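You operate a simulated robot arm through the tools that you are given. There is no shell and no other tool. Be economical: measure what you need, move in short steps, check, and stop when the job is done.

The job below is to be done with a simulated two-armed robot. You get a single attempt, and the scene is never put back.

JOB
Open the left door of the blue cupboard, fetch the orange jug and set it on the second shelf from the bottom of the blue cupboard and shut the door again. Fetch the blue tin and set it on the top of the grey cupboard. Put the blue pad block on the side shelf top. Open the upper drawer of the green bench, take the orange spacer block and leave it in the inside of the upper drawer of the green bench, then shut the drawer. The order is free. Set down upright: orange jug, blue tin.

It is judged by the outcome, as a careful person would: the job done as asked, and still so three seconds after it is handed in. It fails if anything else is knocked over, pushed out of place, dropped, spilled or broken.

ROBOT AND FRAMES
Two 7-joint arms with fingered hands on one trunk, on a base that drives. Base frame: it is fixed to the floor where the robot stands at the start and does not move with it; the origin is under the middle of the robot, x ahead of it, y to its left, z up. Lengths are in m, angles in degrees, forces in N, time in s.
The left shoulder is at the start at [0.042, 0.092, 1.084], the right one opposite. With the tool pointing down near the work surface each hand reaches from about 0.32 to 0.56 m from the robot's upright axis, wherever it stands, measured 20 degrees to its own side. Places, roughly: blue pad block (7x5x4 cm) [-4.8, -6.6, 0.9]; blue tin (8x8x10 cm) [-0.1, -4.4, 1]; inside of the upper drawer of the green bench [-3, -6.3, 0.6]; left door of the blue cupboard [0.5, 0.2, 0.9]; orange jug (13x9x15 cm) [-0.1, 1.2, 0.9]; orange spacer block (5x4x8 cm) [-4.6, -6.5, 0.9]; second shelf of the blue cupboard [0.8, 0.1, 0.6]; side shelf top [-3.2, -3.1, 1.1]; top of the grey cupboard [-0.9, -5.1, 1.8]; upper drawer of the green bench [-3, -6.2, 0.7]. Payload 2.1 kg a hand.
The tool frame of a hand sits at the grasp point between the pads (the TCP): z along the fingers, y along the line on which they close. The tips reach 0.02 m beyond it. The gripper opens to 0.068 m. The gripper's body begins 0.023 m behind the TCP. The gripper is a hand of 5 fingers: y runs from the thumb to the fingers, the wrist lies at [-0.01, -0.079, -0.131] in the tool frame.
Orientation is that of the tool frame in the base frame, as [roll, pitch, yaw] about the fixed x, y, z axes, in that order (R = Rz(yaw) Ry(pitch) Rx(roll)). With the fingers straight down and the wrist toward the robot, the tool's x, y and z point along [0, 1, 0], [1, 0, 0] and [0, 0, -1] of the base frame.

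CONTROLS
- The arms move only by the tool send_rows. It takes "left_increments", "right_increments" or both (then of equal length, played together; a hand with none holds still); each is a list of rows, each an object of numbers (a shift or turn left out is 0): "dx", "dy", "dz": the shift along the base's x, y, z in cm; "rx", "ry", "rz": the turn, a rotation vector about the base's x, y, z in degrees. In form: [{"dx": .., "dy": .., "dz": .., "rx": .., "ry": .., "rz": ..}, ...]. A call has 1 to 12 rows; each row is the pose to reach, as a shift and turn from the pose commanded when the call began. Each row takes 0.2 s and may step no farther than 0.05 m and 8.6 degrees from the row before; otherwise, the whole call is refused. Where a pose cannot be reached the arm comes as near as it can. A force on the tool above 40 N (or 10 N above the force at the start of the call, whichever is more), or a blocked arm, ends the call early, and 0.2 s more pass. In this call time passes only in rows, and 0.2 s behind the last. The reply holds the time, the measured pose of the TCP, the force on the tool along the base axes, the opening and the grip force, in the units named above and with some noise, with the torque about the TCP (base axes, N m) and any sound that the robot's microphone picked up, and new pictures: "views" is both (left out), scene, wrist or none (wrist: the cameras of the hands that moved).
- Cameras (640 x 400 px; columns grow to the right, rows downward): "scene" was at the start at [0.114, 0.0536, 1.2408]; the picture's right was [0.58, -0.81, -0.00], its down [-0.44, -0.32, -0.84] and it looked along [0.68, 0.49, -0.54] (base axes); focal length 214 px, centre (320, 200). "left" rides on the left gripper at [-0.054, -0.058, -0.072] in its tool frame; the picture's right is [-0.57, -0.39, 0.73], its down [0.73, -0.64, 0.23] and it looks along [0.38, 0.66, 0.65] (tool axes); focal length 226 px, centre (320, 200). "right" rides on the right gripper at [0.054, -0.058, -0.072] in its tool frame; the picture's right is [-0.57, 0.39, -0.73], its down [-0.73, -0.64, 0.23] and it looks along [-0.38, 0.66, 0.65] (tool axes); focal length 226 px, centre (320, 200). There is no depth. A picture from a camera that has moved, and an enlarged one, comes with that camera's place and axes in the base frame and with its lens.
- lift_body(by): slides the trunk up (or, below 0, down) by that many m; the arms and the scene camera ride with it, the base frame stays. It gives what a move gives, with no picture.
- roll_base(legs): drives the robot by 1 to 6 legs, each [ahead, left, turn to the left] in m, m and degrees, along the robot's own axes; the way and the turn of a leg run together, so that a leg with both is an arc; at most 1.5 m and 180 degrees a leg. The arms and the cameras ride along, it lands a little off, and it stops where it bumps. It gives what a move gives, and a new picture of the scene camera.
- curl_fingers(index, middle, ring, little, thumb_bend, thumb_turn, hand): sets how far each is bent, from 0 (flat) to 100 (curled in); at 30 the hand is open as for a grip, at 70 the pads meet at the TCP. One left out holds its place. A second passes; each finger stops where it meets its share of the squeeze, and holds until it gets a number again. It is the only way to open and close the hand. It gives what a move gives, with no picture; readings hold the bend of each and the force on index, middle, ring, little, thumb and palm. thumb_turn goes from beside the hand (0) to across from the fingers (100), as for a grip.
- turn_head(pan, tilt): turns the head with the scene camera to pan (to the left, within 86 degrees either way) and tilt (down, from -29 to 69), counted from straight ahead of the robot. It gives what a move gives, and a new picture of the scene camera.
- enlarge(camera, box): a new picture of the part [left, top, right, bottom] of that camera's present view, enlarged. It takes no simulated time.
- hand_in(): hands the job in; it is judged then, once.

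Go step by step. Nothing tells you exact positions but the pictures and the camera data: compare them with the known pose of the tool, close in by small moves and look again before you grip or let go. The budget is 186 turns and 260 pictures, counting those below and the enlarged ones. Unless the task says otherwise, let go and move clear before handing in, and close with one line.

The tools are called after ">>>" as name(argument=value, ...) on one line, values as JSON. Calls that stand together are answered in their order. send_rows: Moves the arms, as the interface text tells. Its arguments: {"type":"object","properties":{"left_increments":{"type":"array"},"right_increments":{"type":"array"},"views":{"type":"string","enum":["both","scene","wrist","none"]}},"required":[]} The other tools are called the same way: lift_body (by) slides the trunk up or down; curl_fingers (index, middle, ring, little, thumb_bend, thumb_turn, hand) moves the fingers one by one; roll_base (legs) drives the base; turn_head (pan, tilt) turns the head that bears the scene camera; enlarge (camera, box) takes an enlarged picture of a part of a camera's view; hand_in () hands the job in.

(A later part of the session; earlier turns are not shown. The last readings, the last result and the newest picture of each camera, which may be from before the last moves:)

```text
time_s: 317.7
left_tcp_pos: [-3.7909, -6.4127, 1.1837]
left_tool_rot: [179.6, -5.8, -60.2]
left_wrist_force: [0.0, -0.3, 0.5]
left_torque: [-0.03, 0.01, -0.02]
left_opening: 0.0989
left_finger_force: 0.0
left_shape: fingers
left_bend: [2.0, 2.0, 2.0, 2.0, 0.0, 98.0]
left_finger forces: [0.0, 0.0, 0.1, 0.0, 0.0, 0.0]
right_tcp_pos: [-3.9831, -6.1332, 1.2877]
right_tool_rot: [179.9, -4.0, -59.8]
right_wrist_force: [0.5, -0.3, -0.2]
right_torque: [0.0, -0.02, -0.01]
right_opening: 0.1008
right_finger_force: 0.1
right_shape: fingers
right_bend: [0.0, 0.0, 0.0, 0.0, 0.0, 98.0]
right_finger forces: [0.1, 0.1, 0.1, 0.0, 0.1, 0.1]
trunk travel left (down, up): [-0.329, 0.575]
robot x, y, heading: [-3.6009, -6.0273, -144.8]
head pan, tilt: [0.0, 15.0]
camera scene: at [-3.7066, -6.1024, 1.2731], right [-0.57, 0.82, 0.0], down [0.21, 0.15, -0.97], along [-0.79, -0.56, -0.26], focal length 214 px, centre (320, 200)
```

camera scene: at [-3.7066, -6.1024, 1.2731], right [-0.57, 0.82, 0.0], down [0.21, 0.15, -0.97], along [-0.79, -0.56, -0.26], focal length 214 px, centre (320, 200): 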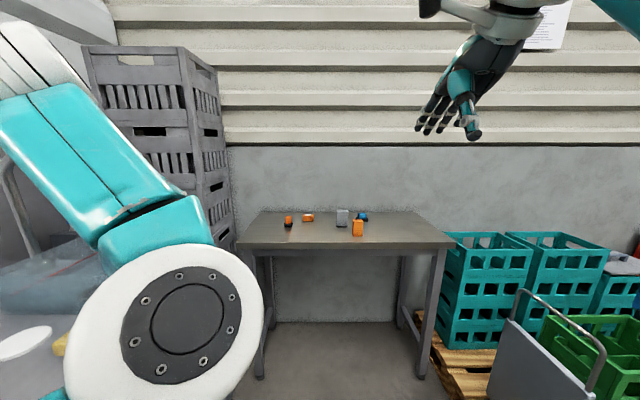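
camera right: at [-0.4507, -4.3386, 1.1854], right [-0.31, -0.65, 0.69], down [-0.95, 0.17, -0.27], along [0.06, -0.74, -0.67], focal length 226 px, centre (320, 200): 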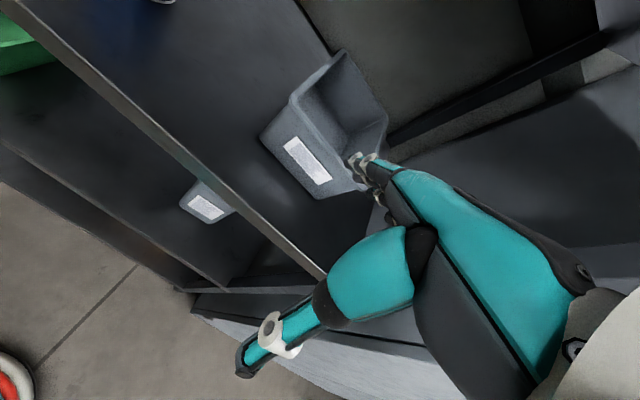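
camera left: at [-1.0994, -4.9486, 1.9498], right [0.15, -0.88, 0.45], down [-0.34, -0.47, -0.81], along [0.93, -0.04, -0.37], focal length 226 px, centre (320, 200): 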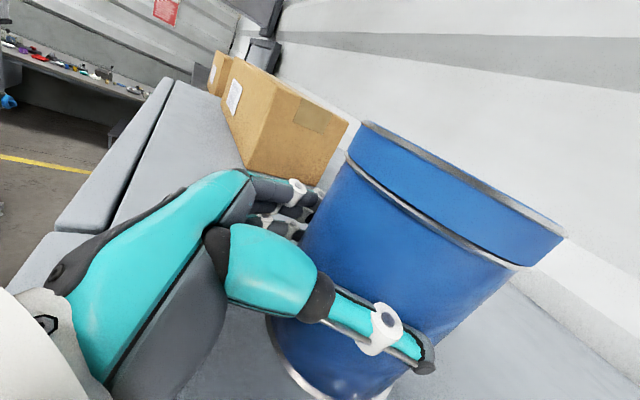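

Both hands point down now. I'll lower the trunk 20 cm and approach the table, stopping a bit short of the spacer.

>>> lift_body(by=-0.18)

>>> roll_base(legs=[[0.58, -0.06, 0.8]])

>>> turn_head(pan=-8, tilt=35)

>>> enlarge(camera="right", box=[0, 0, 640, 400])

```text
time_s: 319.7
left_tcp_pos: [-3.8131, -6.4278, 0.9721]
left_tool_rot: [-175.6, -5.4, -60.6]
left_wrist_force: [-0.5, -0.3, -0.7]
left_torque: [0.01, 0.0, 0.0]
left_opening: 0.0995
left_finger_force: 0.1
left_shape: fingers
left_bend: [2.0, 2.0, 2.0, 2.0, 0.0, 98.0]
left_finger forces: [0.1, 0.1, 0.1, 0.1, 0.1, 0.0]
right_tcp_pos: [-3.9847, -6.1311, 1.1053]
right_tool_rot: [179.9, -4.0, -59.7]
right_wrist_force: [0.2, 0.1, -0.2]
right_torque: [0.01, 0.02, -0.03]
right_opening: 0.1004
right_finger_force: 0.0
right_shape: fingers
right_bend: [0.0, 0.0, 0.0, 0.0, 0.0, 98.0]
right_finger forces: [0.0, 0.1, 0.0, 0.1, 0.1, 0.0]
trunk travel left (down, up): [-0.149, 0.755]
robot x, y, heading: [-3.5993, -6.0263, -145.0]
head pan, tilt: [0.0, 15.0]
```

```text
time_s: 323.0
left_tcp_pos: [-4.3171, -6.7148, 0.9728]
left_tool_rot: [-175.5, -5.3, -60.1]
left_wrist_force: [0.8, 0.2, -0.5]
left_torque: [0.02, 0.0, 0.03]
left_opening: 0.0994
left_finger_force: 0.2
left_shape: fingers
left_bend: [2.0, 2.0, 2.0, 2.0, 0.0, 98.0]
left_finger forces: [0.1, 0.0, 0.1, 0.1, 0.0, 0.0]
right_tcp_pos: [-4.4898, -6.4191, 1.1064]
right_tool_rot: [179.9, -4.1, -59.2]
right_wrist_force: [0.0, 0.3, -0.1]
right_torque: [0.02, -0.01, -0.03]
right_opening: 0.1008
right_finger_force: 0.0
right_shape: fingers
right_bend: [0.0, 0.0, 0.0, 0.0, 0.0, 98.0]
right_finger forces: [0.0, 0.0, 0.1, 0.0, 0.1, 0.1]
trunk travel left (down, up): [-0.149, 0.755]
robot x, y, heading: [-4.1063, -6.315, -144.4]
head pan, tilt: [0.0, 15.0]
camera scene: at [-4.2409, -6.4082, 1.0907], right [-0.58, 0.81, 0.0], down [0.21, 0.15, -0.97], along [-0.79, -0.56, -0.26], focal length 214 px, centre (320, 200)
```

scene: 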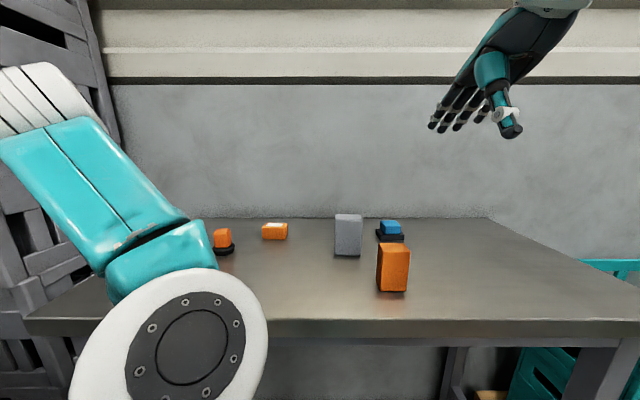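

```text
time_s: 323.9
left_tcp_pos: [-4.3163, -6.7151, 0.9736]
left_tool_rot: [-175.4, -5.3, -60.1]
left_wrist_force: [0.3, 0.7, 0.5]
left_torque: [0.03, -0.02, -0.03]
left_opening: 0.0992
left_finger_force: 0.1
left_shape: fingers
left_bend: [2.0, 2.0, 2.0, 2.0, 0.0, 98.0]
left_finger forces: [0.1, 0.1, 0.0, 0.0, 0.1, 0.1]
right_tcp_pos: [-4.4898, -6.4191, 1.1058]
right_tool_rot: [179.9, -4.1, -59.4]
right_wrist_force: [-0.2, -0.1, 0.0]
right_torque: [-0.02, 0.0, -0.02]
right_opening: 0.1009
right_finger_force: 0.1
right_shape: fingers
right_bend: [0.0, 0.0, 0.0, 0.0, 0.0, 98.0]
right_finger forces: [0.0, 0.0, 0.0, 0.0, 0.1, 0.0]
trunk travel left (down, up): [-0.149, 0.755]
robot x, y, heading: [-4.1106, -6.3078, -144.3]
head pan, tilt: [-8.0, 35.0]
camera scene: at [-4.243, -6.3947, 1.0587], right [-0.46, 0.89, 0.0], down [0.51, 0.27, -0.82], along [-0.73, -0.38, -0.57], focal length 214 px, centre (320, 200)
```

scene: 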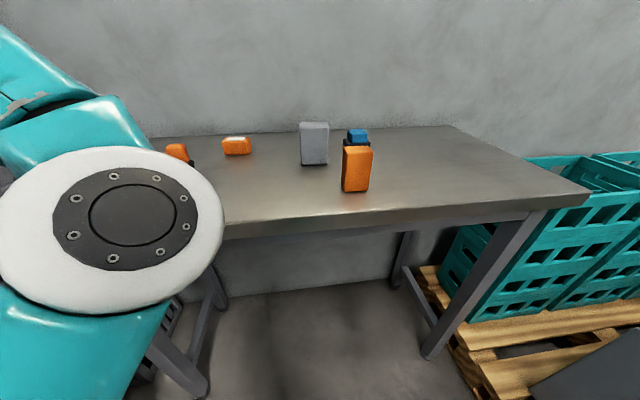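

```text
1.00 times, centred on (320, 200) of right (not enlarged: the box is as wide or as high as the picture)
camera zoom: at [-4.4148, -6.4326, 1.1825], right [-0.65, 0.33, 0.69], down [0.19, 0.94, -0.28], along [-0.74, -0.06, -0.67], focal length 226 px, centre (320, 200)
```

zoom: 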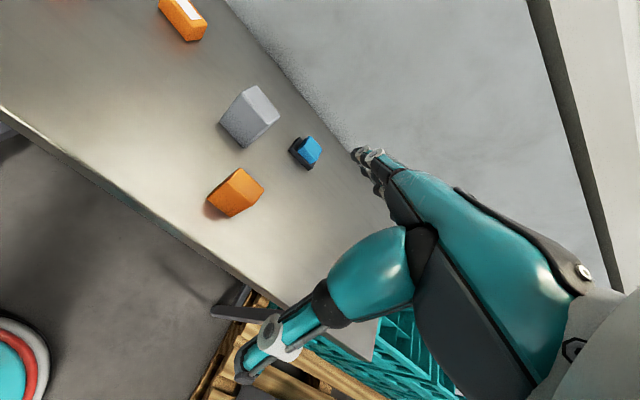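

The spacer's top is at about (-4.57, -6.50, 0.926), standing on the table at 0.846. I'll roll 4 cm closer, then extend and start lowering the right hand over it.

>>> curl_fingers(hand="right", index=22, middle=22, ring=22, little=22, thumb_bend=22)

>>> roll_base(legs=[[0.04, 0, 0]])

>>> send_rows(right_increments=[{"dx": -2.5, "dy": -2.9}, {"dx": -4.9, "dy": -5.6}, {"dx": -4.9, "dy": -5.6, "dz": -4}, {"dx": -4.9, "dy": -5.6, "dz": -8}, {"dx": -4.9, "dy": -5.6, "dz": -11}], views="both")

```text
time_s: 324.9
left_tcp_pos: [-4.3167, -6.7154, 0.9725]
left_tool_rot: [-175.5, -5.4, -60.2]
left_wrist_force: [-0.6, 1.2, -0.4]
left_torque: [-0.02, 0.01, -0.02]
left_opening: 0.0994
left_finger_force: 0.0
left_shape: fingers
left_bend: [2.0, 2.0, 2.0, 2.0, 0.0, 98.0]
left_finger forces: [0.0, 0.0, 0.0, 0.0, 0.0, 0.0]
right_tcp_pos: [-4.4891, -6.4191, 1.1064]
right_tool_rot: [179.9, -4.1, -59.3]
right_wrist_force: [0.5, 0.3, -0.6]
right_torque: [-0.01, 0.0, -0.01]
right_opening: 0.0744
right_finger_force: 0.1
right_shape: fingers
right_bend: [22.0, 22.0, 22.0, 22.0, 22.0, 98.0]
right_finger forces: [0.0, 0.0, 0.0, 0.1, 0.0, 0.0]
trunk travel left (down, up): [-0.149, 0.755]
robot x, y, heading: [-4.1099, -6.3117, -144.5]
head pan, tilt: [-8.0, 35.0]
```

```text
time_s: 325.8
left_tcp_pos: [-4.3493, -6.7385, 0.9732]
left_tool_rot: [-175.6, -5.3, -60.2]
left_wrist_force: [-0.4, 0.0, -0.2]
left_torque: [0.0, 0.02, 0.01]
left_opening: 0.0996
left_finger_force: 0.2
left_shape: fingers
left_bend: [2.0, 2.0, 2.0, 2.0, 0.0, 98.0]
left_finger forces: [0.0, 0.0, 0.1, 0.1, 0.1, 0.2]
right_tcp_pos: [-4.5234, -6.4427, 1.1051]
right_tool_rot: [179.9, -4.0, -59.4]
right_wrist_force: [-0.2, 0.0, 0.3]
right_torque: [-0.01, 0.02, -0.01]
right_opening: 0.0747
right_finger_force: 0.0
right_shape: fingers
right_bend: [22.0, 22.0, 22.0, 22.0, 22.0, 98.0]
right_finger forces: [0.1, 0.1, 0.0, 0.1, 0.1, 0.1]
trunk travel left (down, up): [-0.149, 0.755]
robot x, y, heading: [-4.14, -6.3303, -144.6]
head pan, tilt: [-8.0, 35.0]
camera scene: at [-4.2751, -6.4176, 1.0587], right [-0.46, 0.89, 0.0], down [0.51, 0.27, -0.82], along [-0.73, -0.38, -0.57], focal length 214 px, centre (320, 200)
```

scene: 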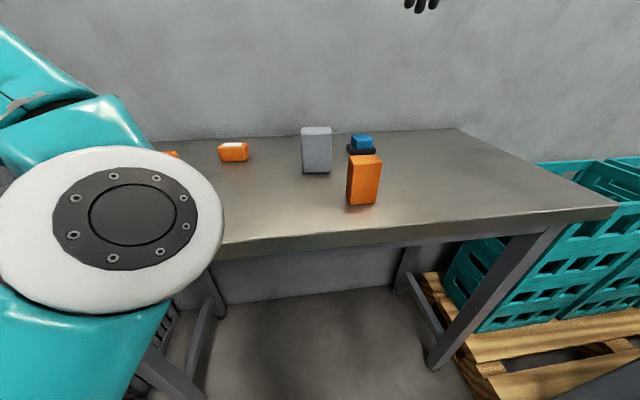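

```text
time_s: 326.9
left_tcp_pos: [-4.3489, -6.7386, 0.9735]
left_tool_rot: [-175.4, -5.3, -60.1]
left_wrist_force: [0.2, 0.8, -0.7]
left_torque: [-0.03, -0.01, 0.02]
left_opening: 0.0991
left_finger_force: 0.1
left_shape: fingers
left_bend: [2.0, 2.0, 2.0, 2.0, 0.0, 98.0]
left_finger forces: [0.0, 0.0, 0.0, 0.0, 0.0, 0.0]
right_tcp_pos: [-4.5711, -6.4989, 0.9951]
right_tool_rot: [179.9, -4.2, -59.2]
right_wrist_force: [-0.1, -0.6, -0.2]
right_torque: [-0.03, -0.03, 0.01]
right_opening: 0.0745
right_finger_force: 0.1
right_shape: fingers
right_bend: [22.0, 22.0, 22.0, 22.0, 22.0, 98.0]
right_finger forces: [0.1, 0.0, 0.0, 0.1, 0.0, 0.1]
right hand out of reach, approached as far as the arm can: row 2
trunk travel left (down, up): [-0.149, 0.755]
robot x, y, heading: [-4.1391, -6.3345, -144.5]
head pan, tilt: [-8.0, 35.0]
camera scene: at [-4.2752, -6.4177, 1.0587], right [-0.46, 0.89, 0.0], down [0.51, 0.27, -0.82], along [-0.73, -0.38, -0.57], focal length 214 px, centre (320, 200)
camera right: at [-4.4944, -6.5121, 1.0721], right [-0.65, 0.33, 0.69], down [0.19, 0.94, -0.28], along [-0.74, -0.06, -0.67], focal length 226 px, centre (320, 200)
```

scene: 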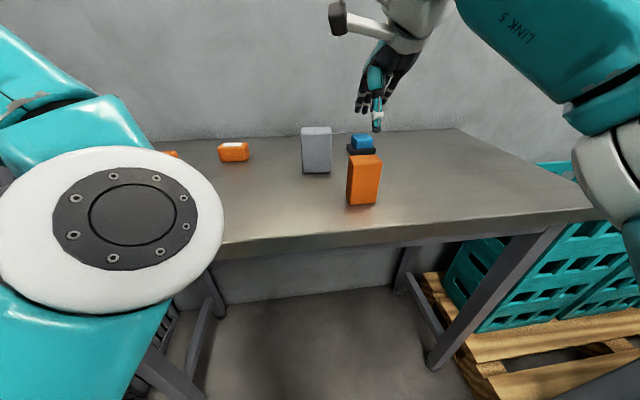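
right: 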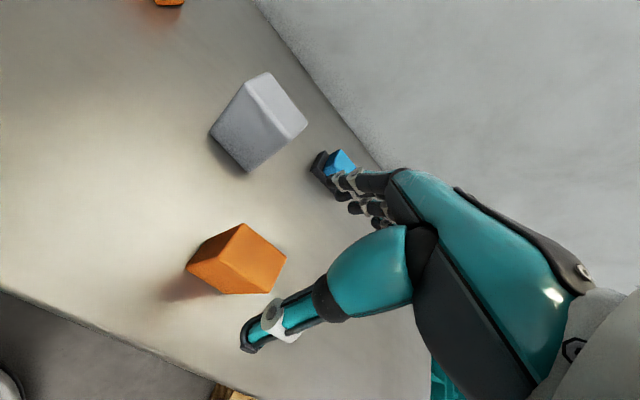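

The hand is centred over the spacer. I'll descend 8 cm and close.

>>> send_rows(right_increments=[{"dx": -0.2, "dz": -3}, {"dx": -0.3, "dz": -6}, {"dx": -0.3, "dz": -8}], views="wrist")

>>> curl_fingers(hand="right", index=62, middle=62, ring=62, little=62, thumb_bend=62)

>>> send_rows(right_increments=[{"dz": 3}, {"dz": 6}, {"dz": 9}], views="both")

```text
time_s: 327.8
left_tcp_pos: [-4.3495, -6.7381, 0.9729]
left_tool_rot: [-175.5, -5.4, -60.2]
left_wrist_force: [0.4, 0.4, 0.1]
left_torque: [0.01, -0.01, 0.01]
left_opening: 0.0992
left_finger_force: 0.0
left_shape: fingers
left_bend: [2.0, 2.0, 2.0, 2.0, 0.0, 98.0]
left_finger forces: [0.1, 0.0, 0.0, 0.0, 0.1, 0.0]
right_tcp_pos: [-4.5734, -6.4997, 0.916]
right_tool_rot: [179.8, -4.1, -59.3]
right_wrist_force: [0.0, 1.7, 0.5]
right_torque: [-0.03, 0.0, 0.04]
right_opening: 0.0745
right_finger_force: 0.0
right_shape: fingers
right_bend: [22.0, 22.0, 22.0, 22.0, 22.0, 98.0]
right_finger forces: [0.1, 0.1, 0.1, 0.0, 0.0, 0.0]
trunk travel left (down, up): [-0.149, 0.755]
robot x, y, heading: [-4.1377, -6.336, -144.4]
head pan, tilt: [-8.0, 35.0]
camera right: at [-4.4986, -6.5126, 0.9933], right [-0.65, 0.33, 0.69], down [0.19, 0.94, -0.28], along [-0.74, -0.06, -0.67], focal length 226 px, centre (320, 200)
```

right: 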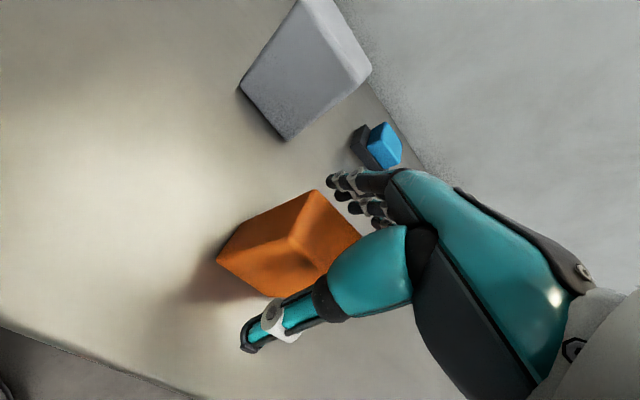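

```text
time_s: 328.8
left_tcp_pos: [-4.3492, -6.7386, 0.9726]
left_tool_rot: [-175.5, -5.3, -60.1]
left_wrist_force: [0.6, 0.1, 0.5]
left_torque: [-0.05, 0.0, -0.01]
left_opening: 0.0997
left_finger_force: 0.0
left_shape: fingers
left_bend: [2.0, 2.0, 2.0, 2.0, 0.0, 98.0]
left_finger forces: [0.1, 0.1, 0.0, 0.0, 0.0, 0.1]
right_tcp_pos: [-4.5732, -6.5001, 0.9185]
right_tool_rot: [179.9, -4.1, -59.3]
right_wrist_force: [-0.8, -0.2, 0.3]
right_torque: [0.02, 0.0, 0.05]
right_opening: 0.0225
right_finger_force: 5.4
right_shape: fingers
right_bend: [56.0, 58.0, 58.0, 62.0, 51.0, 96.0]
right_finger forces: [1.9, 2.0, 1.7, 0.1, 5.4, 0.0]
trunk travel left (down, up): [-0.149, 0.755]
robot x, y, heading: [-4.1382, -6.3394, -144.7]
head pan, tilt: [-8.0, 35.0]
```

```text
time_s: 329.6
left_tcp_pos: [-4.348, -6.7392, 0.9736]
left_tool_rot: [-175.4, -5.3, -60.1]
left_wrist_force: [0.3, 0.4, -0.1]
left_torque: [0.01, 0.02, 0.01]
left_opening: 0.0992
left_finger_force: 0.1
left_shape: fingers
left_bend: [2.0, 2.0, 2.0, 2.0, 0.0, 98.0]
left_finger forces: [0.0, 0.0, 0.0, 0.0, 0.0, 0.1]
right_tcp_pos: [-4.5726, -6.4997, 1.0072]
right_tool_rot: [179.9, -4.1, -59.3]
right_wrist_force: [0.2, 0.4, -1.6]
right_torque: [0.01, 0.02, 0.01]
right_opening: 0.0226
right_finger_force: 5.2
right_shape: fingers
right_bend: [56.0, 58.0, 58.0, 62.0, 51.0, 96.0]
right_finger forces: [2.0, 1.8, 1.4, 0.0, 5.2, 0.1]
trunk travel left (down, up): [-0.149, 0.755]
robot x, y, heading: [-4.1407, -6.3358, -144.3]
head pan, tilt: [-8.0, 35.0]
camera scene: at [-4.2753, -6.4177, 1.0587], right [-0.46, 0.89, 0.0], down [0.51, 0.27, -0.82], along [-0.73, -0.38, -0.57], focal length 214 px, centre (320, 200)
camera right: at [-4.498, -6.5121, 1.0837], right [-0.65, 0.33, 0.69], down [0.18, 0.94, -0.28], along [-0.74, -0.06, -0.67], focal length 226 px, centre (320, 200)
```

scene: 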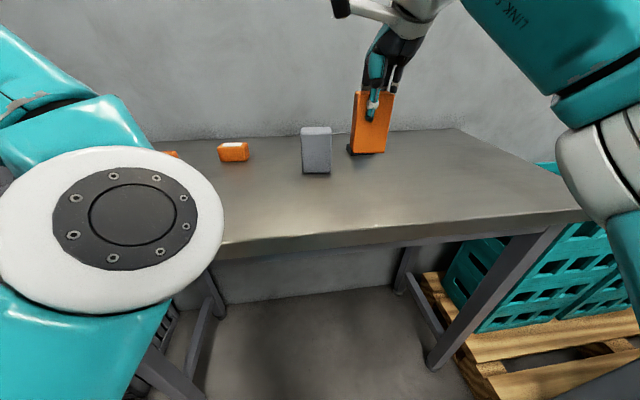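
right: 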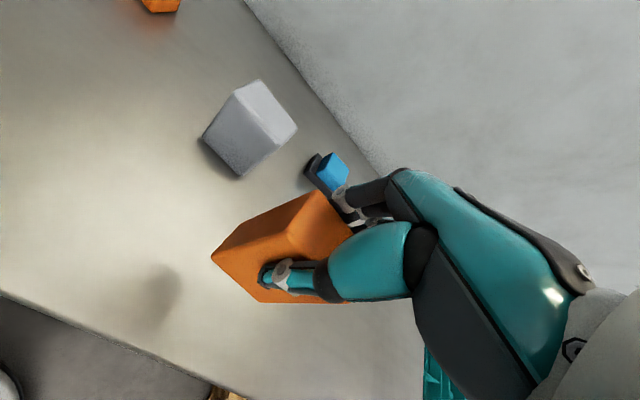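

The spacer is in hand. I'll tighten slightly, back away from the table, and turn left to face the green bench and its drawers.

>>> curl_fingers(hand="right", index=72, middle=72, ring=72, little=72, thumb_bend=70)

>>> roll_base(legs=[[-0.75, 0, 0], [-0.25, -0.2, 0], [0, 0, 90]])

>>> turn_head(pan=-5, tilt=30)

```text
time_s: 330.6
left_tcp_pos: [-4.3485, -6.7374, 0.9726]
left_tool_rot: [-175.4, -5.3, -60.2]
left_wrist_force: [0.5, -0.5, 0.2]
left_torque: [0.02, 0.01, -0.05]
left_opening: 0.0993
left_finger_force: 0.1
left_shape: fingers
left_bend: [2.0, 2.0, 2.0, 2.0, 0.0, 98.0]
left_finger forces: [0.0, 0.1, 0.0, 0.1, 0.0, 0.0]
right_tcp_pos: [-4.5732, -6.4995, 1.0066]
right_tool_rot: [179.9, -4.1, -59.3]
right_wrist_force: [0.0, -0.6, -1.9]
right_torque: [0.02, 0.01, 0.02]
right_opening: 0.0222
right_finger_force: 11.6
right_shape: fingers
right_bend: [60.0, 64.0, 64.0, 72.0, 47.0, 94.0]
right_finger forces: [4.5, 3.4, 3.1, 0.8, 10.9, 0.1]
trunk travel left (down, up): [-0.149, 0.755]
robot x, y, heading: [-4.1405, -6.3344, -144.4]
head pan, tilt: [-8.0, 35.0]
```

```text
time_s: 340.2
left_tcp_pos: [-3.0444, -5.7962, 0.9726]
left_tool_rot: [-175.5, -5.2, 31.1]
left_wrist_force: [-0.6, 0.0, -0.6]
left_torque: [0.01, -0.02, -0.01]
left_opening: 0.0996
left_finger_force: 0.1
left_shape: fingers
left_bend: [2.0, 2.0, 2.0, 2.0, 0.0, 98.0]
left_finger forces: [0.0, 0.0, 0.0, 0.0, 0.1, 0.0]
right_tcp_pos: [-3.278, -6.025, 1.0066]
right_tool_rot: [179.9, -4.1, 31.9]
right_wrist_force: [0.4, 0.8, -1.4]
right_torque: [-0.03, -0.05, -0.03]
right_opening: 0.0217
right_finger_force: 11.2
right_shape: fingers
right_bend: [60.0, 64.0, 65.0, 72.0, 47.0, 94.0]
right_finger forces: [4.3, 3.2, 3.0, 0.7, 10.3, 0.1]
trunk travel left (down, up): [-0.149, 0.755]
robot x, y, heading: [-3.4516, -5.5934, -53.1]
head pan, tilt: [-8.0, 35.0]
camera scene: at [-3.3625, -5.729, 1.0586], right [-0.88, -0.48, 0.0], down [-0.28, 0.5, -0.82], along [0.39, -0.72, -0.57], focal length 214 px, centre (320, 200)
```

scene: 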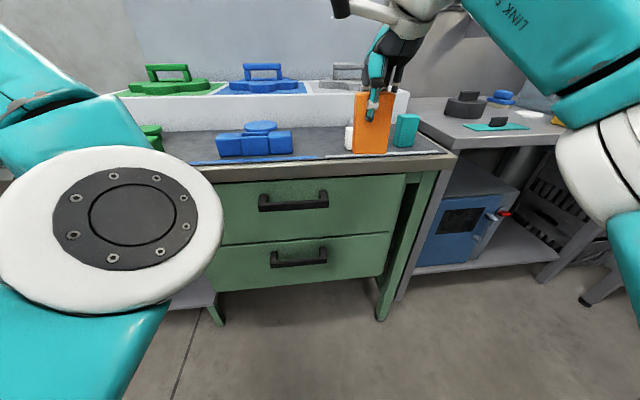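

```text
time_s: 340.9
left_tcp_pos: [-3.0442, -5.795, 0.9725]
left_tool_rot: [-175.5, -5.3, 31.1]
left_wrist_force: [-0.3, 0.0, 0.5]
left_torque: [0.01, -0.02, 0.0]
left_opening: 0.0994
left_finger_force: 0.0
left_shape: fingers
left_bend: [2.0, 2.0, 2.0, 2.0, 0.0, 98.0]
left_finger forces: [0.0, 0.0, 0.0, 0.0, 0.0, 0.1]
right_tcp_pos: [-3.2782, -6.0247, 1.0061]
right_tool_rot: [179.9, -4.1, 31.9]
right_wrist_force: [0.0, -0.3, -1.4]
right_torque: [-0.01, 0.02, 0.02]
right_opening: 0.0217
right_finger_force: 10.8
right_shape: fingers
right_bend: [60.0, 64.0, 65.0, 72.0, 47.0, 94.0]
right_finger forces: [4.2, 3.3, 2.9, 0.8, 10.3, 0.0]
trunk travel left (down, up): [-0.149, 0.755]
robot x, y, heading: [-3.4467, -5.5977, -53.4]
head pan, tilt: [-5.0, 30.0]
camera scene: at [-3.3572, -5.7287, 1.0664], right [-0.85, -0.53, 0.0], down [-0.26, 0.43, -0.87], along [0.46, -0.74, -0.5], focal length 214 px, centre (320, 200)
```

scene: 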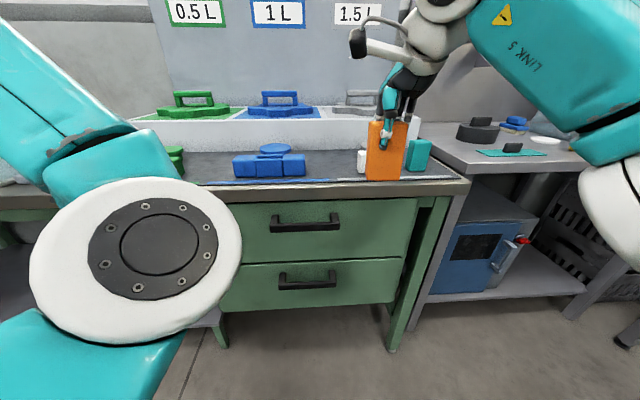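

The green bench's upper drawer has a horizontal black bar handle at about z≈0.68. I'll lower the trunk, pitch the left hand to point forward (fingers above, thumb below), and shift right so it lines up with the handle.

>>> roll_base(legs=[[0, -0.2, -0.5]])

>>> lift_body(by=-0.14)

>>> curl_fingers(hand="left", index=25, middle=25, ring=25, little=25, thumb_bend=10)

>>> send_rows(left_increments=[{"dz": -1.1, "rx": -6.6, "ry": -4.9}, {"dz": -2.2, "rx": -13.1, "ry": -9.7}, {"dz": -3.3, "rx": -19.7, "ry": -14.6}, {"dz": -4.4, "rx": -26.3, "ry": -19.5}, {"dz": -5.5, "rx": -32.9, "ry": -24.4}, {"dz": -6.6, "rx": -39.4, "ry": -29.2}, {"dz": -7.7, "rx": -46, "ry": -34.1}, {"dz": -8.8, "rx": -52.6, "ry": -39}, {"dz": -9.9, "rx": -59.2, "ry": -43.9}, {"dz": -11, "rx": -65.7, "ry": -48.7}, {"dz": -12, "rx": -72.3, "ry": -53.6}], views="both")

```text
time_s: 342.4
left_tcp_pos: [-3.2033, -5.9166, 0.9726]
left_tool_rot: [-175.6, -5.3, 30.5]
left_wrist_force: [-0.1, -0.4, -0.4]
left_torque: [0.0, -0.02, 0.04]
left_opening: 0.0993
left_finger_force: 0.1
left_shape: fingers
left_bend: [2.0, 2.0, 2.0, 2.0, 0.0, 98.0]
left_finger forces: [0.0, 0.1, 0.1, 0.0, 0.0, 0.0]
right_tcp_pos: [-3.4413, -6.1441, 1.0073]
right_tool_rot: [179.9, -4.1, 31.3]
right_wrist_force: [0.6, -0.1, -1.0]
right_torque: [0.03, -0.06, -0.01]
right_opening: 0.0217
right_finger_force: 11.5
right_shape: fingers
right_bend: [60.0, 64.0, 65.0, 72.0, 47.0, 94.0]
right_finger forces: [4.2, 3.3, 3.0, 0.8, 10.3, 0.0]
trunk travel left (down, up): [-0.149, 0.755]
robot x, y, heading: [-3.608, -5.7112, -53.7]
head pan, tilt: [-5.0, 30.0]
camera scene: at [-3.5171, -5.8468, 1.0664], right [-0.86, -0.52, 0.0], down [-0.26, 0.43, -0.87], along [0.45, -0.74, -0.5], focal length 214 px, centre (320, 200)
```

scene: 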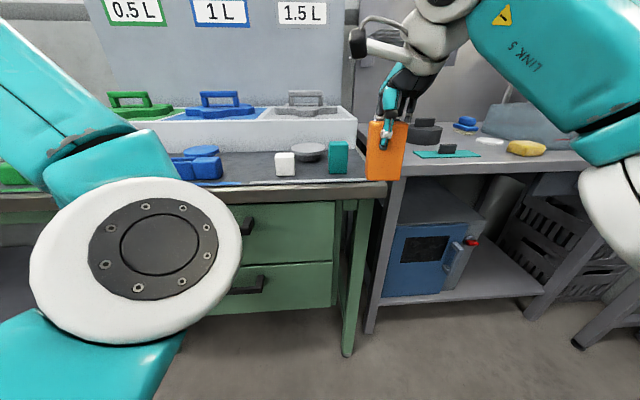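

```text
time_s: 344.1
left_tcp_pos: [-3.1854, -5.9421, 0.788]
left_tool_rot: [-168.5, -4.5, 29.9]
left_wrist_force: [0.0, -0.6, 0.6]
left_torque: [-0.02, 0.0, -0.01]
left_opening: 0.0994
left_finger_force: 0.0
left_shape: fingers
left_bend: [2.0, 2.0, 2.0, 2.0, 0.0, 98.0]
left_finger forces: [0.1, 0.0, 0.0, 0.0, 0.1, 0.0]
right_tcp_pos: [-3.4407, -6.1435, 0.8674]
right_tool_rot: [179.9, -4.0, 31.3]
right_wrist_force: [-0.4, -0.2, -1.8]
right_torque: [-0.02, 0.0, -0.02]
right_opening: 0.0217
right_finger_force: 11.0
right_shape: fingers
right_bend: [60.0, 64.0, 65.0, 72.0, 47.0, 94.0]
right_finger forces: [4.3, 3.3, 3.1, 0.8, 10.3, 0.0]
trunk travel left (down, up): [-0.009, 0.895]
robot x, y, heading: [-3.61, -5.7077, -53.9]
head pan, tilt: [-5.0, 30.0]
```

```text
time_s: 345.1
left_tcp_pos: [-3.1851, -5.9418, 0.7881]
left_tool_rot: [-168.4, -4.6, 29.9]
left_wrist_force: [-0.3, -0.8, 0.2]
left_torque: [-0.01, -0.01, 0.04]
left_opening: 0.0783
left_finger_force: 0.1
left_shape: fingers
left_bend: [25.0, 25.0, 25.0, 25.0, 9.0, 98.0]
left_finger forces: [0.0, 0.1, 0.1, 0.0, 0.0, 0.0]
right_tcp_pos: [-3.4424, -6.1435, 0.8673]
right_tool_rot: [179.9, -4.1, 31.2]
right_wrist_force: [-0.6, 1.9, -1.4]
right_torque: [-0.06, 0.0, -0.02]
right_opening: 0.0217
right_finger_force: 10.5
right_shape: fingers
right_bend: [60.0, 64.0, 65.0, 72.0, 47.0, 94.0]
right_finger forces: [4.4, 3.3, 3.0, 0.8, 10.3, 0.0]
trunk travel left (down, up): [-0.009, 0.895]
robot x, y, heading: [-3.6088, -5.7091, -53.7]
head pan, tilt: [-5.0, 30.0]
```

```text
time_s: 347.5
left_tcp_pos: [-3.1849, -5.9411, 0.6686]
left_tool_rot: [101.2, -6.7, 41.1]
left_wrist_force: [-0.1, 0.7, 0.6]
left_torque: [-0.01, -0.02, -0.01]
left_opening: 0.0779
left_finger_force: 0.2
left_shape: fingers
left_bend: [25.0, 25.0, 25.0, 25.0, 10.0, 98.0]
left_finger forces: [0.0, 0.0, 0.1, 0.0, 0.0, 0.0]
left hand out of reach, approached as far as the arm can: row 1, 2
right_tcp_pos: [-3.44, -6.1437, 0.8684]
right_tool_rot: [179.9, -4.2, 31.3]
right_wrist_force: [-0.3, 0.3, -1.8]
right_torque: [0.0, -0.02, 0.01]
right_opening: 0.0215
right_finger_force: 10.7
right_shape: fingers
right_bend: [60.0, 64.0, 65.0, 72.0, 47.0, 94.0]
right_finger forces: [4.3, 3.3, 2.9, 0.8, 10.3, 0.0]
trunk travel left (down, up): [-0.009, 0.895]
robot x, y, heading: [-3.6097, -5.7126, -53.7]
head pan, tilt: [-5.0, 30.0]
camera scene: at [-3.4948, -5.8776, 0.9222], right [-0.86, -0.52, 0.0], down [-0.26, 0.43, -0.87], along [0.45, -0.74, -0.5], focal length 214 px, centre (320, 200)
camera left: at [-3.2751, -5.9115, 0.6194], right [0.04, -0.81, -0.58], down [0.67, 0.45, -0.58], along [0.74, -0.37, 0.57], focal length 226 px, centre (320, 200)
```

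scene: 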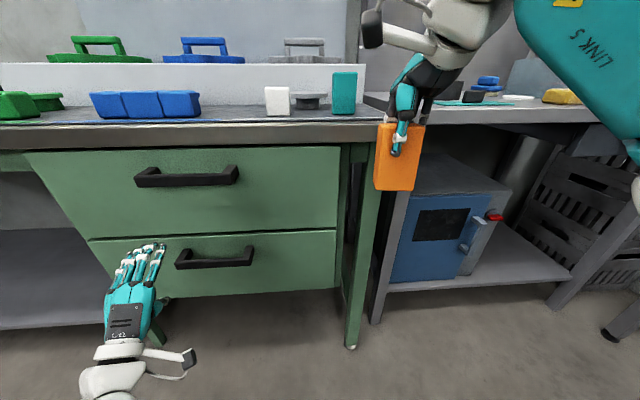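
left: 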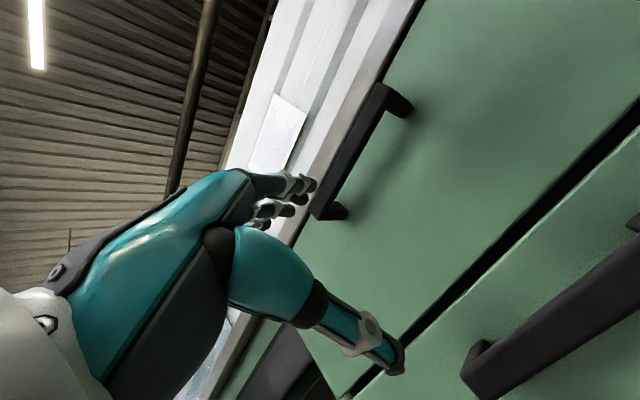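

The handle is nearer than I thought: about (f≈-6.09, s≈3.04, z≈0.765), 11 cm ahead of and 10 cm above the hand. I'll raise the trunk and roll in 7 cm, then check.

>>> lift_body(by=0.092)

>>> roll_base(legs=[[0.07, -0.01, 0]])

>>> enlarge(camera="left", box=[0, 0, 640, 400])

```text
time_s: 348.8
left_tcp_pos: [-3.186, -5.9428, 0.761]
left_tool_rot: [101.1, -6.7, 41.0]
left_wrist_force: [0.7, 0.2, 0.5]
left_torque: [0.03, 0.0, 0.01]
left_opening: 0.0779
left_finger_force: 0.0
left_shape: fingers
left_bend: [25.0, 25.0, 25.0, 25.0, 10.0, 98.0]
left_finger forces: [0.1, 0.1, 0.0, 0.0, 0.1, 0.1]
right_tcp_pos: [-3.4412, -6.1442, 0.9586]
right_tool_rot: [-179.9, -4.0, 31.3]
right_wrist_force: [0.3, 0.5, -1.7]
right_torque: [0.03, -0.01, 0.02]
right_opening: 0.0216
right_finger_force: 10.7
right_shape: fingers
right_bend: [60.0, 64.0, 65.0, 72.0, 47.0, 94.0]
right_finger forces: [4.2, 3.3, 3.0, 0.9, 10.2, 0.0]
trunk travel left (down, up): [-0.101, 0.803]
robot x, y, heading: [-3.6098, -5.7109, -54.0]
head pan, tilt: [-5.0, 30.0]
```

```text
time_s: 349.8
left_tcp_pos: [-3.1521, -6.0048, 0.7604]
left_tool_rot: [101.0, -6.6, 41.1]
left_wrist_force: [0.9, 0.0, 0.0]
left_torque: [-0.02, 0.02, 0.02]
left_opening: 0.078
left_finger_force: 0.0
left_shape: fingers
left_bend: [25.0, 25.0, 25.0, 25.0, 10.0, 98.0]
left_finger forces: [0.0, 0.0, 0.0, 0.1, 0.1, 0.0]
right_tcp_pos: [-3.4082, -6.2074, 0.9583]
right_tool_rot: [179.8, -4.1, 31.3]
right_wrist_force: [-0.9, -0.5, -1.6]
right_torque: [0.0, -0.01, 0.0]
right_opening: 0.0216
right_finger_force: 11.5
right_shape: fingers
right_bend: [60.0, 64.0, 65.0, 72.0, 47.0, 94.0]
right_finger forces: [4.3, 3.3, 3.0, 0.8, 10.3, 0.0]
trunk travel left (down, up): [-0.101, 0.803]
robot x, y, heading: [-3.5758, -5.7762, -53.8]
head pan, tilt: [-5.0, 30.0]
camera scene: at [-3.4768, -5.9191, 1.0173], right [-0.86, -0.52, 0.0], down [-0.26, 0.43, -0.87], along [0.45, -0.74, -0.5], focal length 214 px, centre (320, 200)
```

scene: 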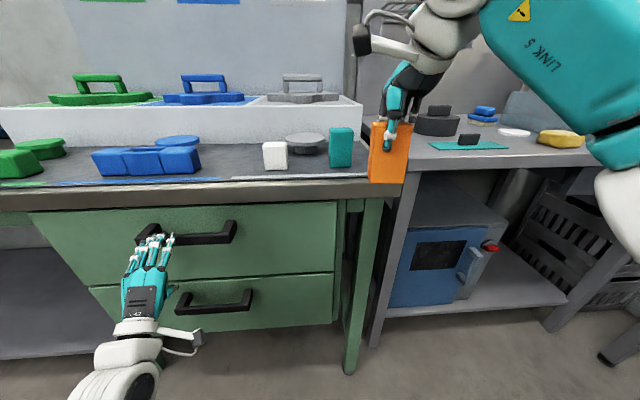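

```text
1.00 times, centred on (320, 200) of left (not enlarged: the box is as wide or as high as the picture)
camera zoom: at [-3.2417, -5.9748, 0.7124], right [0.04, -0.81, -0.58], down [0.67, 0.45, -0.58], along [0.74, -0.37, 0.57], focal length 226 px, centre (320, 200)
```

zoom: 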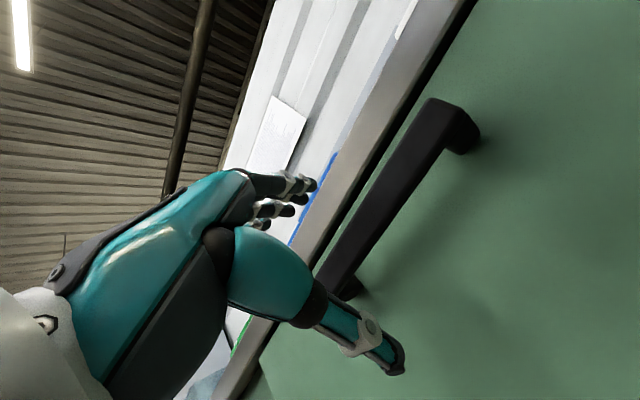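

The bar is about 6 cm ahead and 1.3 cm higher than the grasp point. I'll raise slightly and go in 5 cm, then check.

>>> send_rows(left_increments=[{"dz": 0.8}, {"dx": 0.9, "dy": -1.2, "dz": 1.2}, {"dx": 1.8, "dy": -2.4, "dz": 1.2}, {"dx": 2.9, "dy": -4.0, "dz": 1.2}], views="both")

```text
time_s: 350.8
left_tcp_pos: [-3.121, -6.0446, 0.7727]
left_tool_rot: [101.1, -6.7, 41.1]
left_wrist_force: [-0.7, 0.8, 1.0]
left_torque: [0.0, -0.07, 0.02]
left_opening: 0.0778
left_finger_force: 0.1
left_shape: fingers
left_bend: [25.0, 25.0, 25.0, 25.0, 10.0, 98.0]
left_finger forces: [0.1, 0.1, 0.0, 0.0, 0.0, 0.1]
right_tcp_pos: [-3.4089, -6.206, 0.9585]
right_tool_rot: [179.8, -4.1, 31.3]
right_wrist_force: [-0.6, -0.9, -0.5]
right_torque: [0.01, 0.01, 0.0]
right_opening: 0.022
right_finger_force: 11.1
right_shape: fingers
right_bend: [60.0, 64.0, 65.0, 72.0, 47.0, 94.0]
right_finger forces: [4.3, 3.3, 3.0, 0.9, 10.3, 0.1]
trunk travel left (down, up): [-0.101, 0.803]
robot x, y, heading: [-3.577, -5.7759, -53.7]
head pan, tilt: [-5.0, 30.0]
camera scene: at [-3.4768, -5.9191, 1.0173], right [-0.86, -0.52, 0.0], down [-0.26, 0.43, -0.87], along [0.45, -0.74, -0.5], focal length 214 px, centre (320, 200)
camera left: at [-3.2116, -6.0154, 0.7239], right [0.04, -0.81, -0.58], down [0.67, 0.45, -0.58], along [0.74, -0.37, 0.57], focal length 226 px, centre (320, 200)
```

scene: 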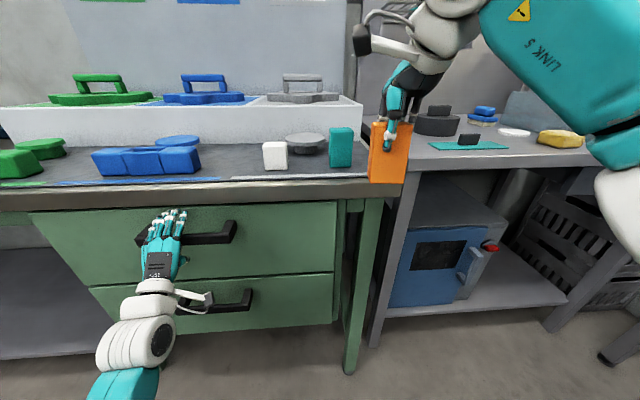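
left: 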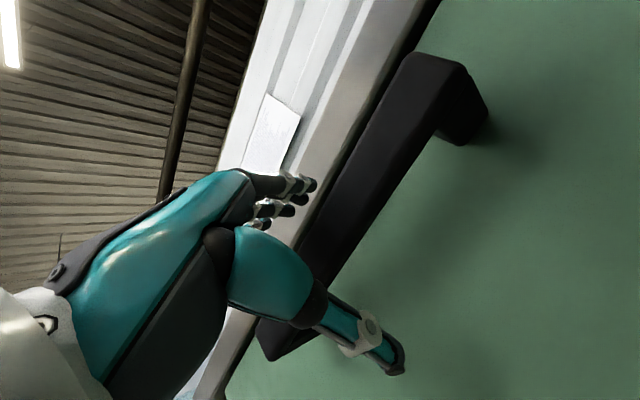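

The bar now lies between fingers (above) and thumb (below). I'll close and hook it, then pull by backing the base.

>>> send_rows(left_increments=[{"dx": 0.5, "dy": -0.7}], views="none")

>>> curl_fingers(hand="left", index=90, middle=90, ring=90, little=90, thumb_bend=70)

>>> roll_base(legs=[[-0.1, 0, 0]])

```text
time_s: 351.2
left_tcp_pos: [-3.1162, -6.0525, 0.7724]
left_tool_rot: [101.0, -6.6, 41.2]
left_wrist_force: [-0.4, -1.2, 0.2]
left_torque: [-0.01, 0.0, -0.01]
left_opening: 0.0781
left_finger_force: 0.1
left_shape: fingers
left_bend: [25.0, 25.0, 25.0, 25.0, 10.0, 98.0]
left_finger forces: [0.0, 0.0, 0.0, 0.1, 0.1, 0.0]
right_tcp_pos: [-3.4085, -6.2067, 0.9587]
right_tool_rot: [179.9, -4.1, 31.3]
right_wrist_force: [-0.4, 0.1, -0.4]
right_torque: [-0.03, -0.01, 0.0]
right_opening: 0.0217
right_finger_force: 10.7
right_shape: fingers
right_bend: [60.0, 64.0, 65.0, 72.0, 47.0, 94.0]
right_finger forces: [4.3, 3.2, 3.0, 0.8, 10.3, 0.1]
trunk travel left (down, up): [-0.101, 0.803]
robot x, y, heading: [-3.5758, -5.7724, -53.7]
head pan, tilt: [-5.0, 30.0]
```

```text
time_s: 352.2
left_tcp_pos: [-3.1155, -6.0519, 0.7708]
left_tool_rot: [101.3, -6.6, 41.2]
left_wrist_force: [1.5, 4.1, -14.6]
left_torque: [-0.04, -0.17, -0.51]
left_opening: 0.0119
left_finger_force: 23.9
left_shape: fingers
left_bend: [89.0, 88.0, 87.0, 85.0, 69.0, 97.0]
left_finger forces: [2.4, 2.8, 7.7, 11.7, 23.4, 0.0]
right_tcp_pos: [-3.407, -6.2069, 0.9588]
right_tool_rot: [180.0, -4.0, 31.4]
right_wrist_force: [0.1, 0.7, -0.9]
right_torque: [0.02, 0.02, -0.05]
right_opening: 0.0218
right_finger_force: 10.7
right_shape: fingers
right_bend: [60.0, 64.0, 65.0, 72.0, 47.0, 94.0]
right_finger forces: [4.4, 3.4, 3.0, 0.8, 10.3, 0.1]
trunk travel left (down, up): [-0.101, 0.803]
robot x, y, heading: [-3.5775, -5.7742, -53.8]
head pan, tilt: [-5.0, 30.0]
```

```text
time_s: 353.3
left_tcp_pos: [-3.1753, -5.9699, 0.7717]
left_tool_rot: [101.1, -6.5, 41.0]
left_wrist_force: [7.1, 7.5, -17.3]
left_torque: [-0.09, -0.25, -0.61]
left_opening: 0.0128
left_finger_force: 23.2
left_shape: fingers
left_bend: [89.0, 88.0, 87.0, 85.0, 69.0, 98.0]
left_finger forces: [2.0, 2.5, 6.4, 10.7, 24.9, 0.0]
right_tcp_pos: [-3.4671, -6.1248, 0.9595]
right_tool_rot: [-180.0, -4.0, 31.4]
right_wrist_force: [-0.6, -0.4, -1.4]
right_torque: [-0.01, 0.0, 0.03]
right_opening: 0.0219
right_finger_force: 11.1
right_shape: fingers
right_bend: [60.0, 64.0, 65.0, 72.0, 47.0, 94.0]
right_finger forces: [4.3, 3.3, 3.0, 0.8, 10.3, 0.0]
trunk travel left (down, up): [-0.101, 0.803]
robot x, y, heading: [-3.6372, -5.6904, -54.1]
head pan, tilt: [-5.0, 30.0]
camera scene: at [-3.535, -5.8373, 1.0171], right [-0.86, -0.52, 0.0], down [-0.26, 0.43, -0.87], along [0.45, -0.74, -0.5], focal length 214 px, centre (320, 200)
```

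scene: 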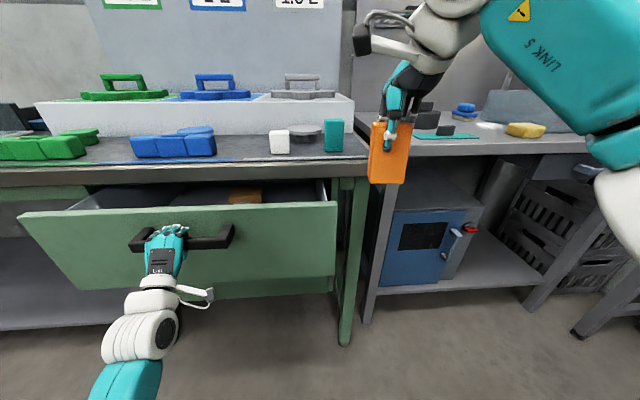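

The drawer is coming open; I see things inside at the back. I'll pull another 14 cm.

>>> roll_base(legs=[[-0.14, 0, 0]])

>>> turn_head(pan=0, tilt=42)

```text
time_s: 354.7
left_tcp_pos: [-3.2588, -5.8545, 0.7713]
left_tool_rot: [101.2, -6.6, 41.3]
left_wrist_force: [11.2, 10.7, -17.2]
left_torque: [-0.07, -0.29, -0.71]
left_opening: 0.0129
left_finger_force: 21.6
left_shape: fingers
left_bend: [89.0, 89.0, 87.0, 85.0, 69.0, 99.0]
left_finger forces: [1.6, 2.2, 5.5, 9.6, 24.8, 0.0]
right_tcp_pos: [-3.5498, -6.0093, 0.9583]
right_tool_rot: [-180.0, -4.0, 31.2]
right_wrist_force: [-0.2, -0.1, -1.5]
right_torque: [0.01, -0.01, -0.02]
right_opening: 0.0219
right_finger_force: 10.5
right_shape: fingers
right_bend: [60.0, 64.0, 65.0, 72.0, 47.0, 94.0]
right_finger forces: [4.4, 3.4, 3.1, 0.8, 10.3, 0.0]
trunk travel left (down, up): [-0.101, 0.803]
robot x, y, heading: [-3.7215, -5.5759, -54.0]
head pan, tilt: [-5.0, 30.0]
camera scene: at [-3.6182, -5.7224, 1.0171], right [-0.86, -0.52, 0.0], down [-0.26, 0.43, -0.87], along [0.45, -0.74, -0.5], focal length 214 px, centre (320, 200)
```

scene: 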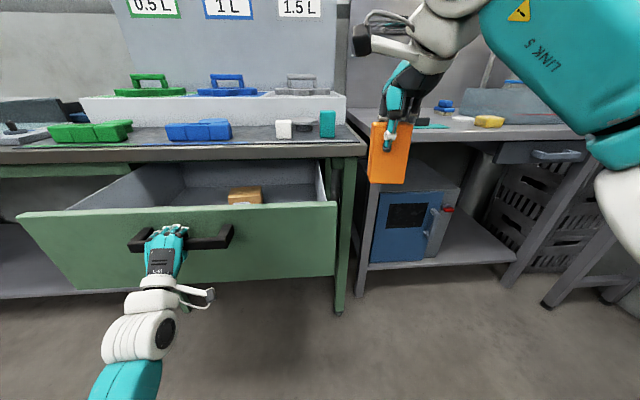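

```text
time_s: 355.4
left_tcp_pos: [-3.2594, -5.8556, 0.7708]
left_tool_rot: [101.4, -6.6, 41.2]
left_wrist_force: [9.3, 7.6, -15.1]
left_torque: [-0.07, -0.29, -0.62]
left_opening: 0.0129
left_finger_force: 21.9
left_shape: fingers
left_bend: [89.0, 89.0, 87.0, 85.0, 69.0, 98.0]
left_finger forces: [1.7, 2.3, 5.8, 10.1, 24.0, 0.0]
right_tcp_pos: [-3.5495, -6.0099, 0.9578]
right_tool_rot: [-180.0, -4.0, 31.2]
right_wrist_force: [0.1, -0.3, -1.6]
right_torque: [0.01, -0.02, 0.02]
right_opening: 0.0216
right_finger_force: 11.1
right_shape: fingers
right_bend: [60.0, 64.0, 65.0, 72.0, 47.0, 94.0]
right_finger forces: [4.2, 3.3, 3.0, 0.7, 10.2, 0.0]
trunk travel left (down, up): [-0.101, 0.803]
robot x, y, heading: [-3.7214, -5.578, -53.6]
head pan, tilt: [0.0, 42.0]
camera scene: at [-3.6158, -5.7126, 0.9988], right [-0.81, -0.59, 0.0], down [-0.4, 0.54, -0.74], along [0.44, -0.6, -0.67], focal length 214 px, centre (320, 200)
```

scene: 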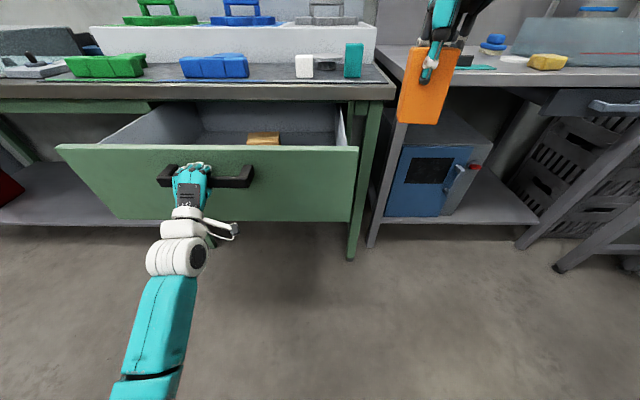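

The drawer is about 24 cm open; a bit more room would help. I'll pull another 10 cm.

>>> roll_base(legs=[[-0.1, 0, 0]])

```text
time_s: 356.6
left_tcp_pos: [-3.3171, -5.7735, 0.77]
left_tool_rot: [101.3, -6.6, 41.2]
left_wrist_force: [13.7, 12.3, -17.4]
left_torque: [-0.11, -0.35, -0.7]
left_opening: 0.0132
left_finger_force: 21.3
left_shape: fingers
left_bend: [89.0, 89.0, 88.0, 86.0, 69.0, 99.0]
left_finger forces: [1.4, 1.9, 5.0, 8.9, 24.8, 0.0]
right_tcp_pos: [-3.6096, -5.9283, 0.9586]
right_tool_rot: [-179.9, -4.0, 31.4]
right_wrist_force: [-0.2, -0.7, -1.1]
right_torque: [0.0, -0.01, -0.02]
right_opening: 0.0219
right_finger_force: 10.7
right_shape: fingers
right_bend: [60.0, 64.0, 65.0, 72.0, 47.0, 94.0]
right_finger forces: [4.3, 3.3, 3.0, 0.8, 10.3, 0.1]
trunk travel left (down, up): [-0.101, 0.803]
robot x, y, heading: [-3.7786, -5.4973, -53.8]
head pan, tilt: [0.0, 42.0]
camera scene: at [-3.6753, -5.6307, 0.9988], right [-0.81, -0.59, 0.0], down [-0.4, 0.54, -0.74], along [0.44, -0.6, -0.67], focal length 214 px, centre (320, 200)
```

scene: 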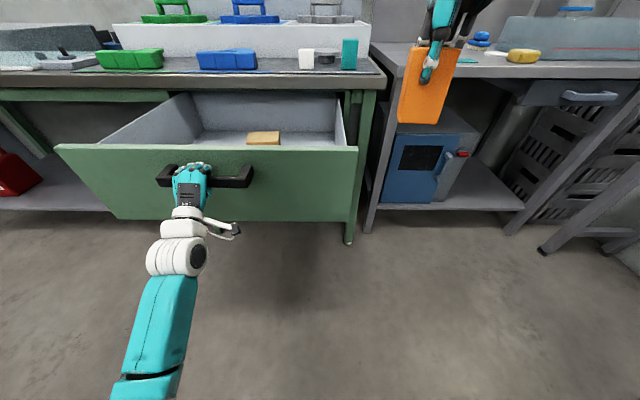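

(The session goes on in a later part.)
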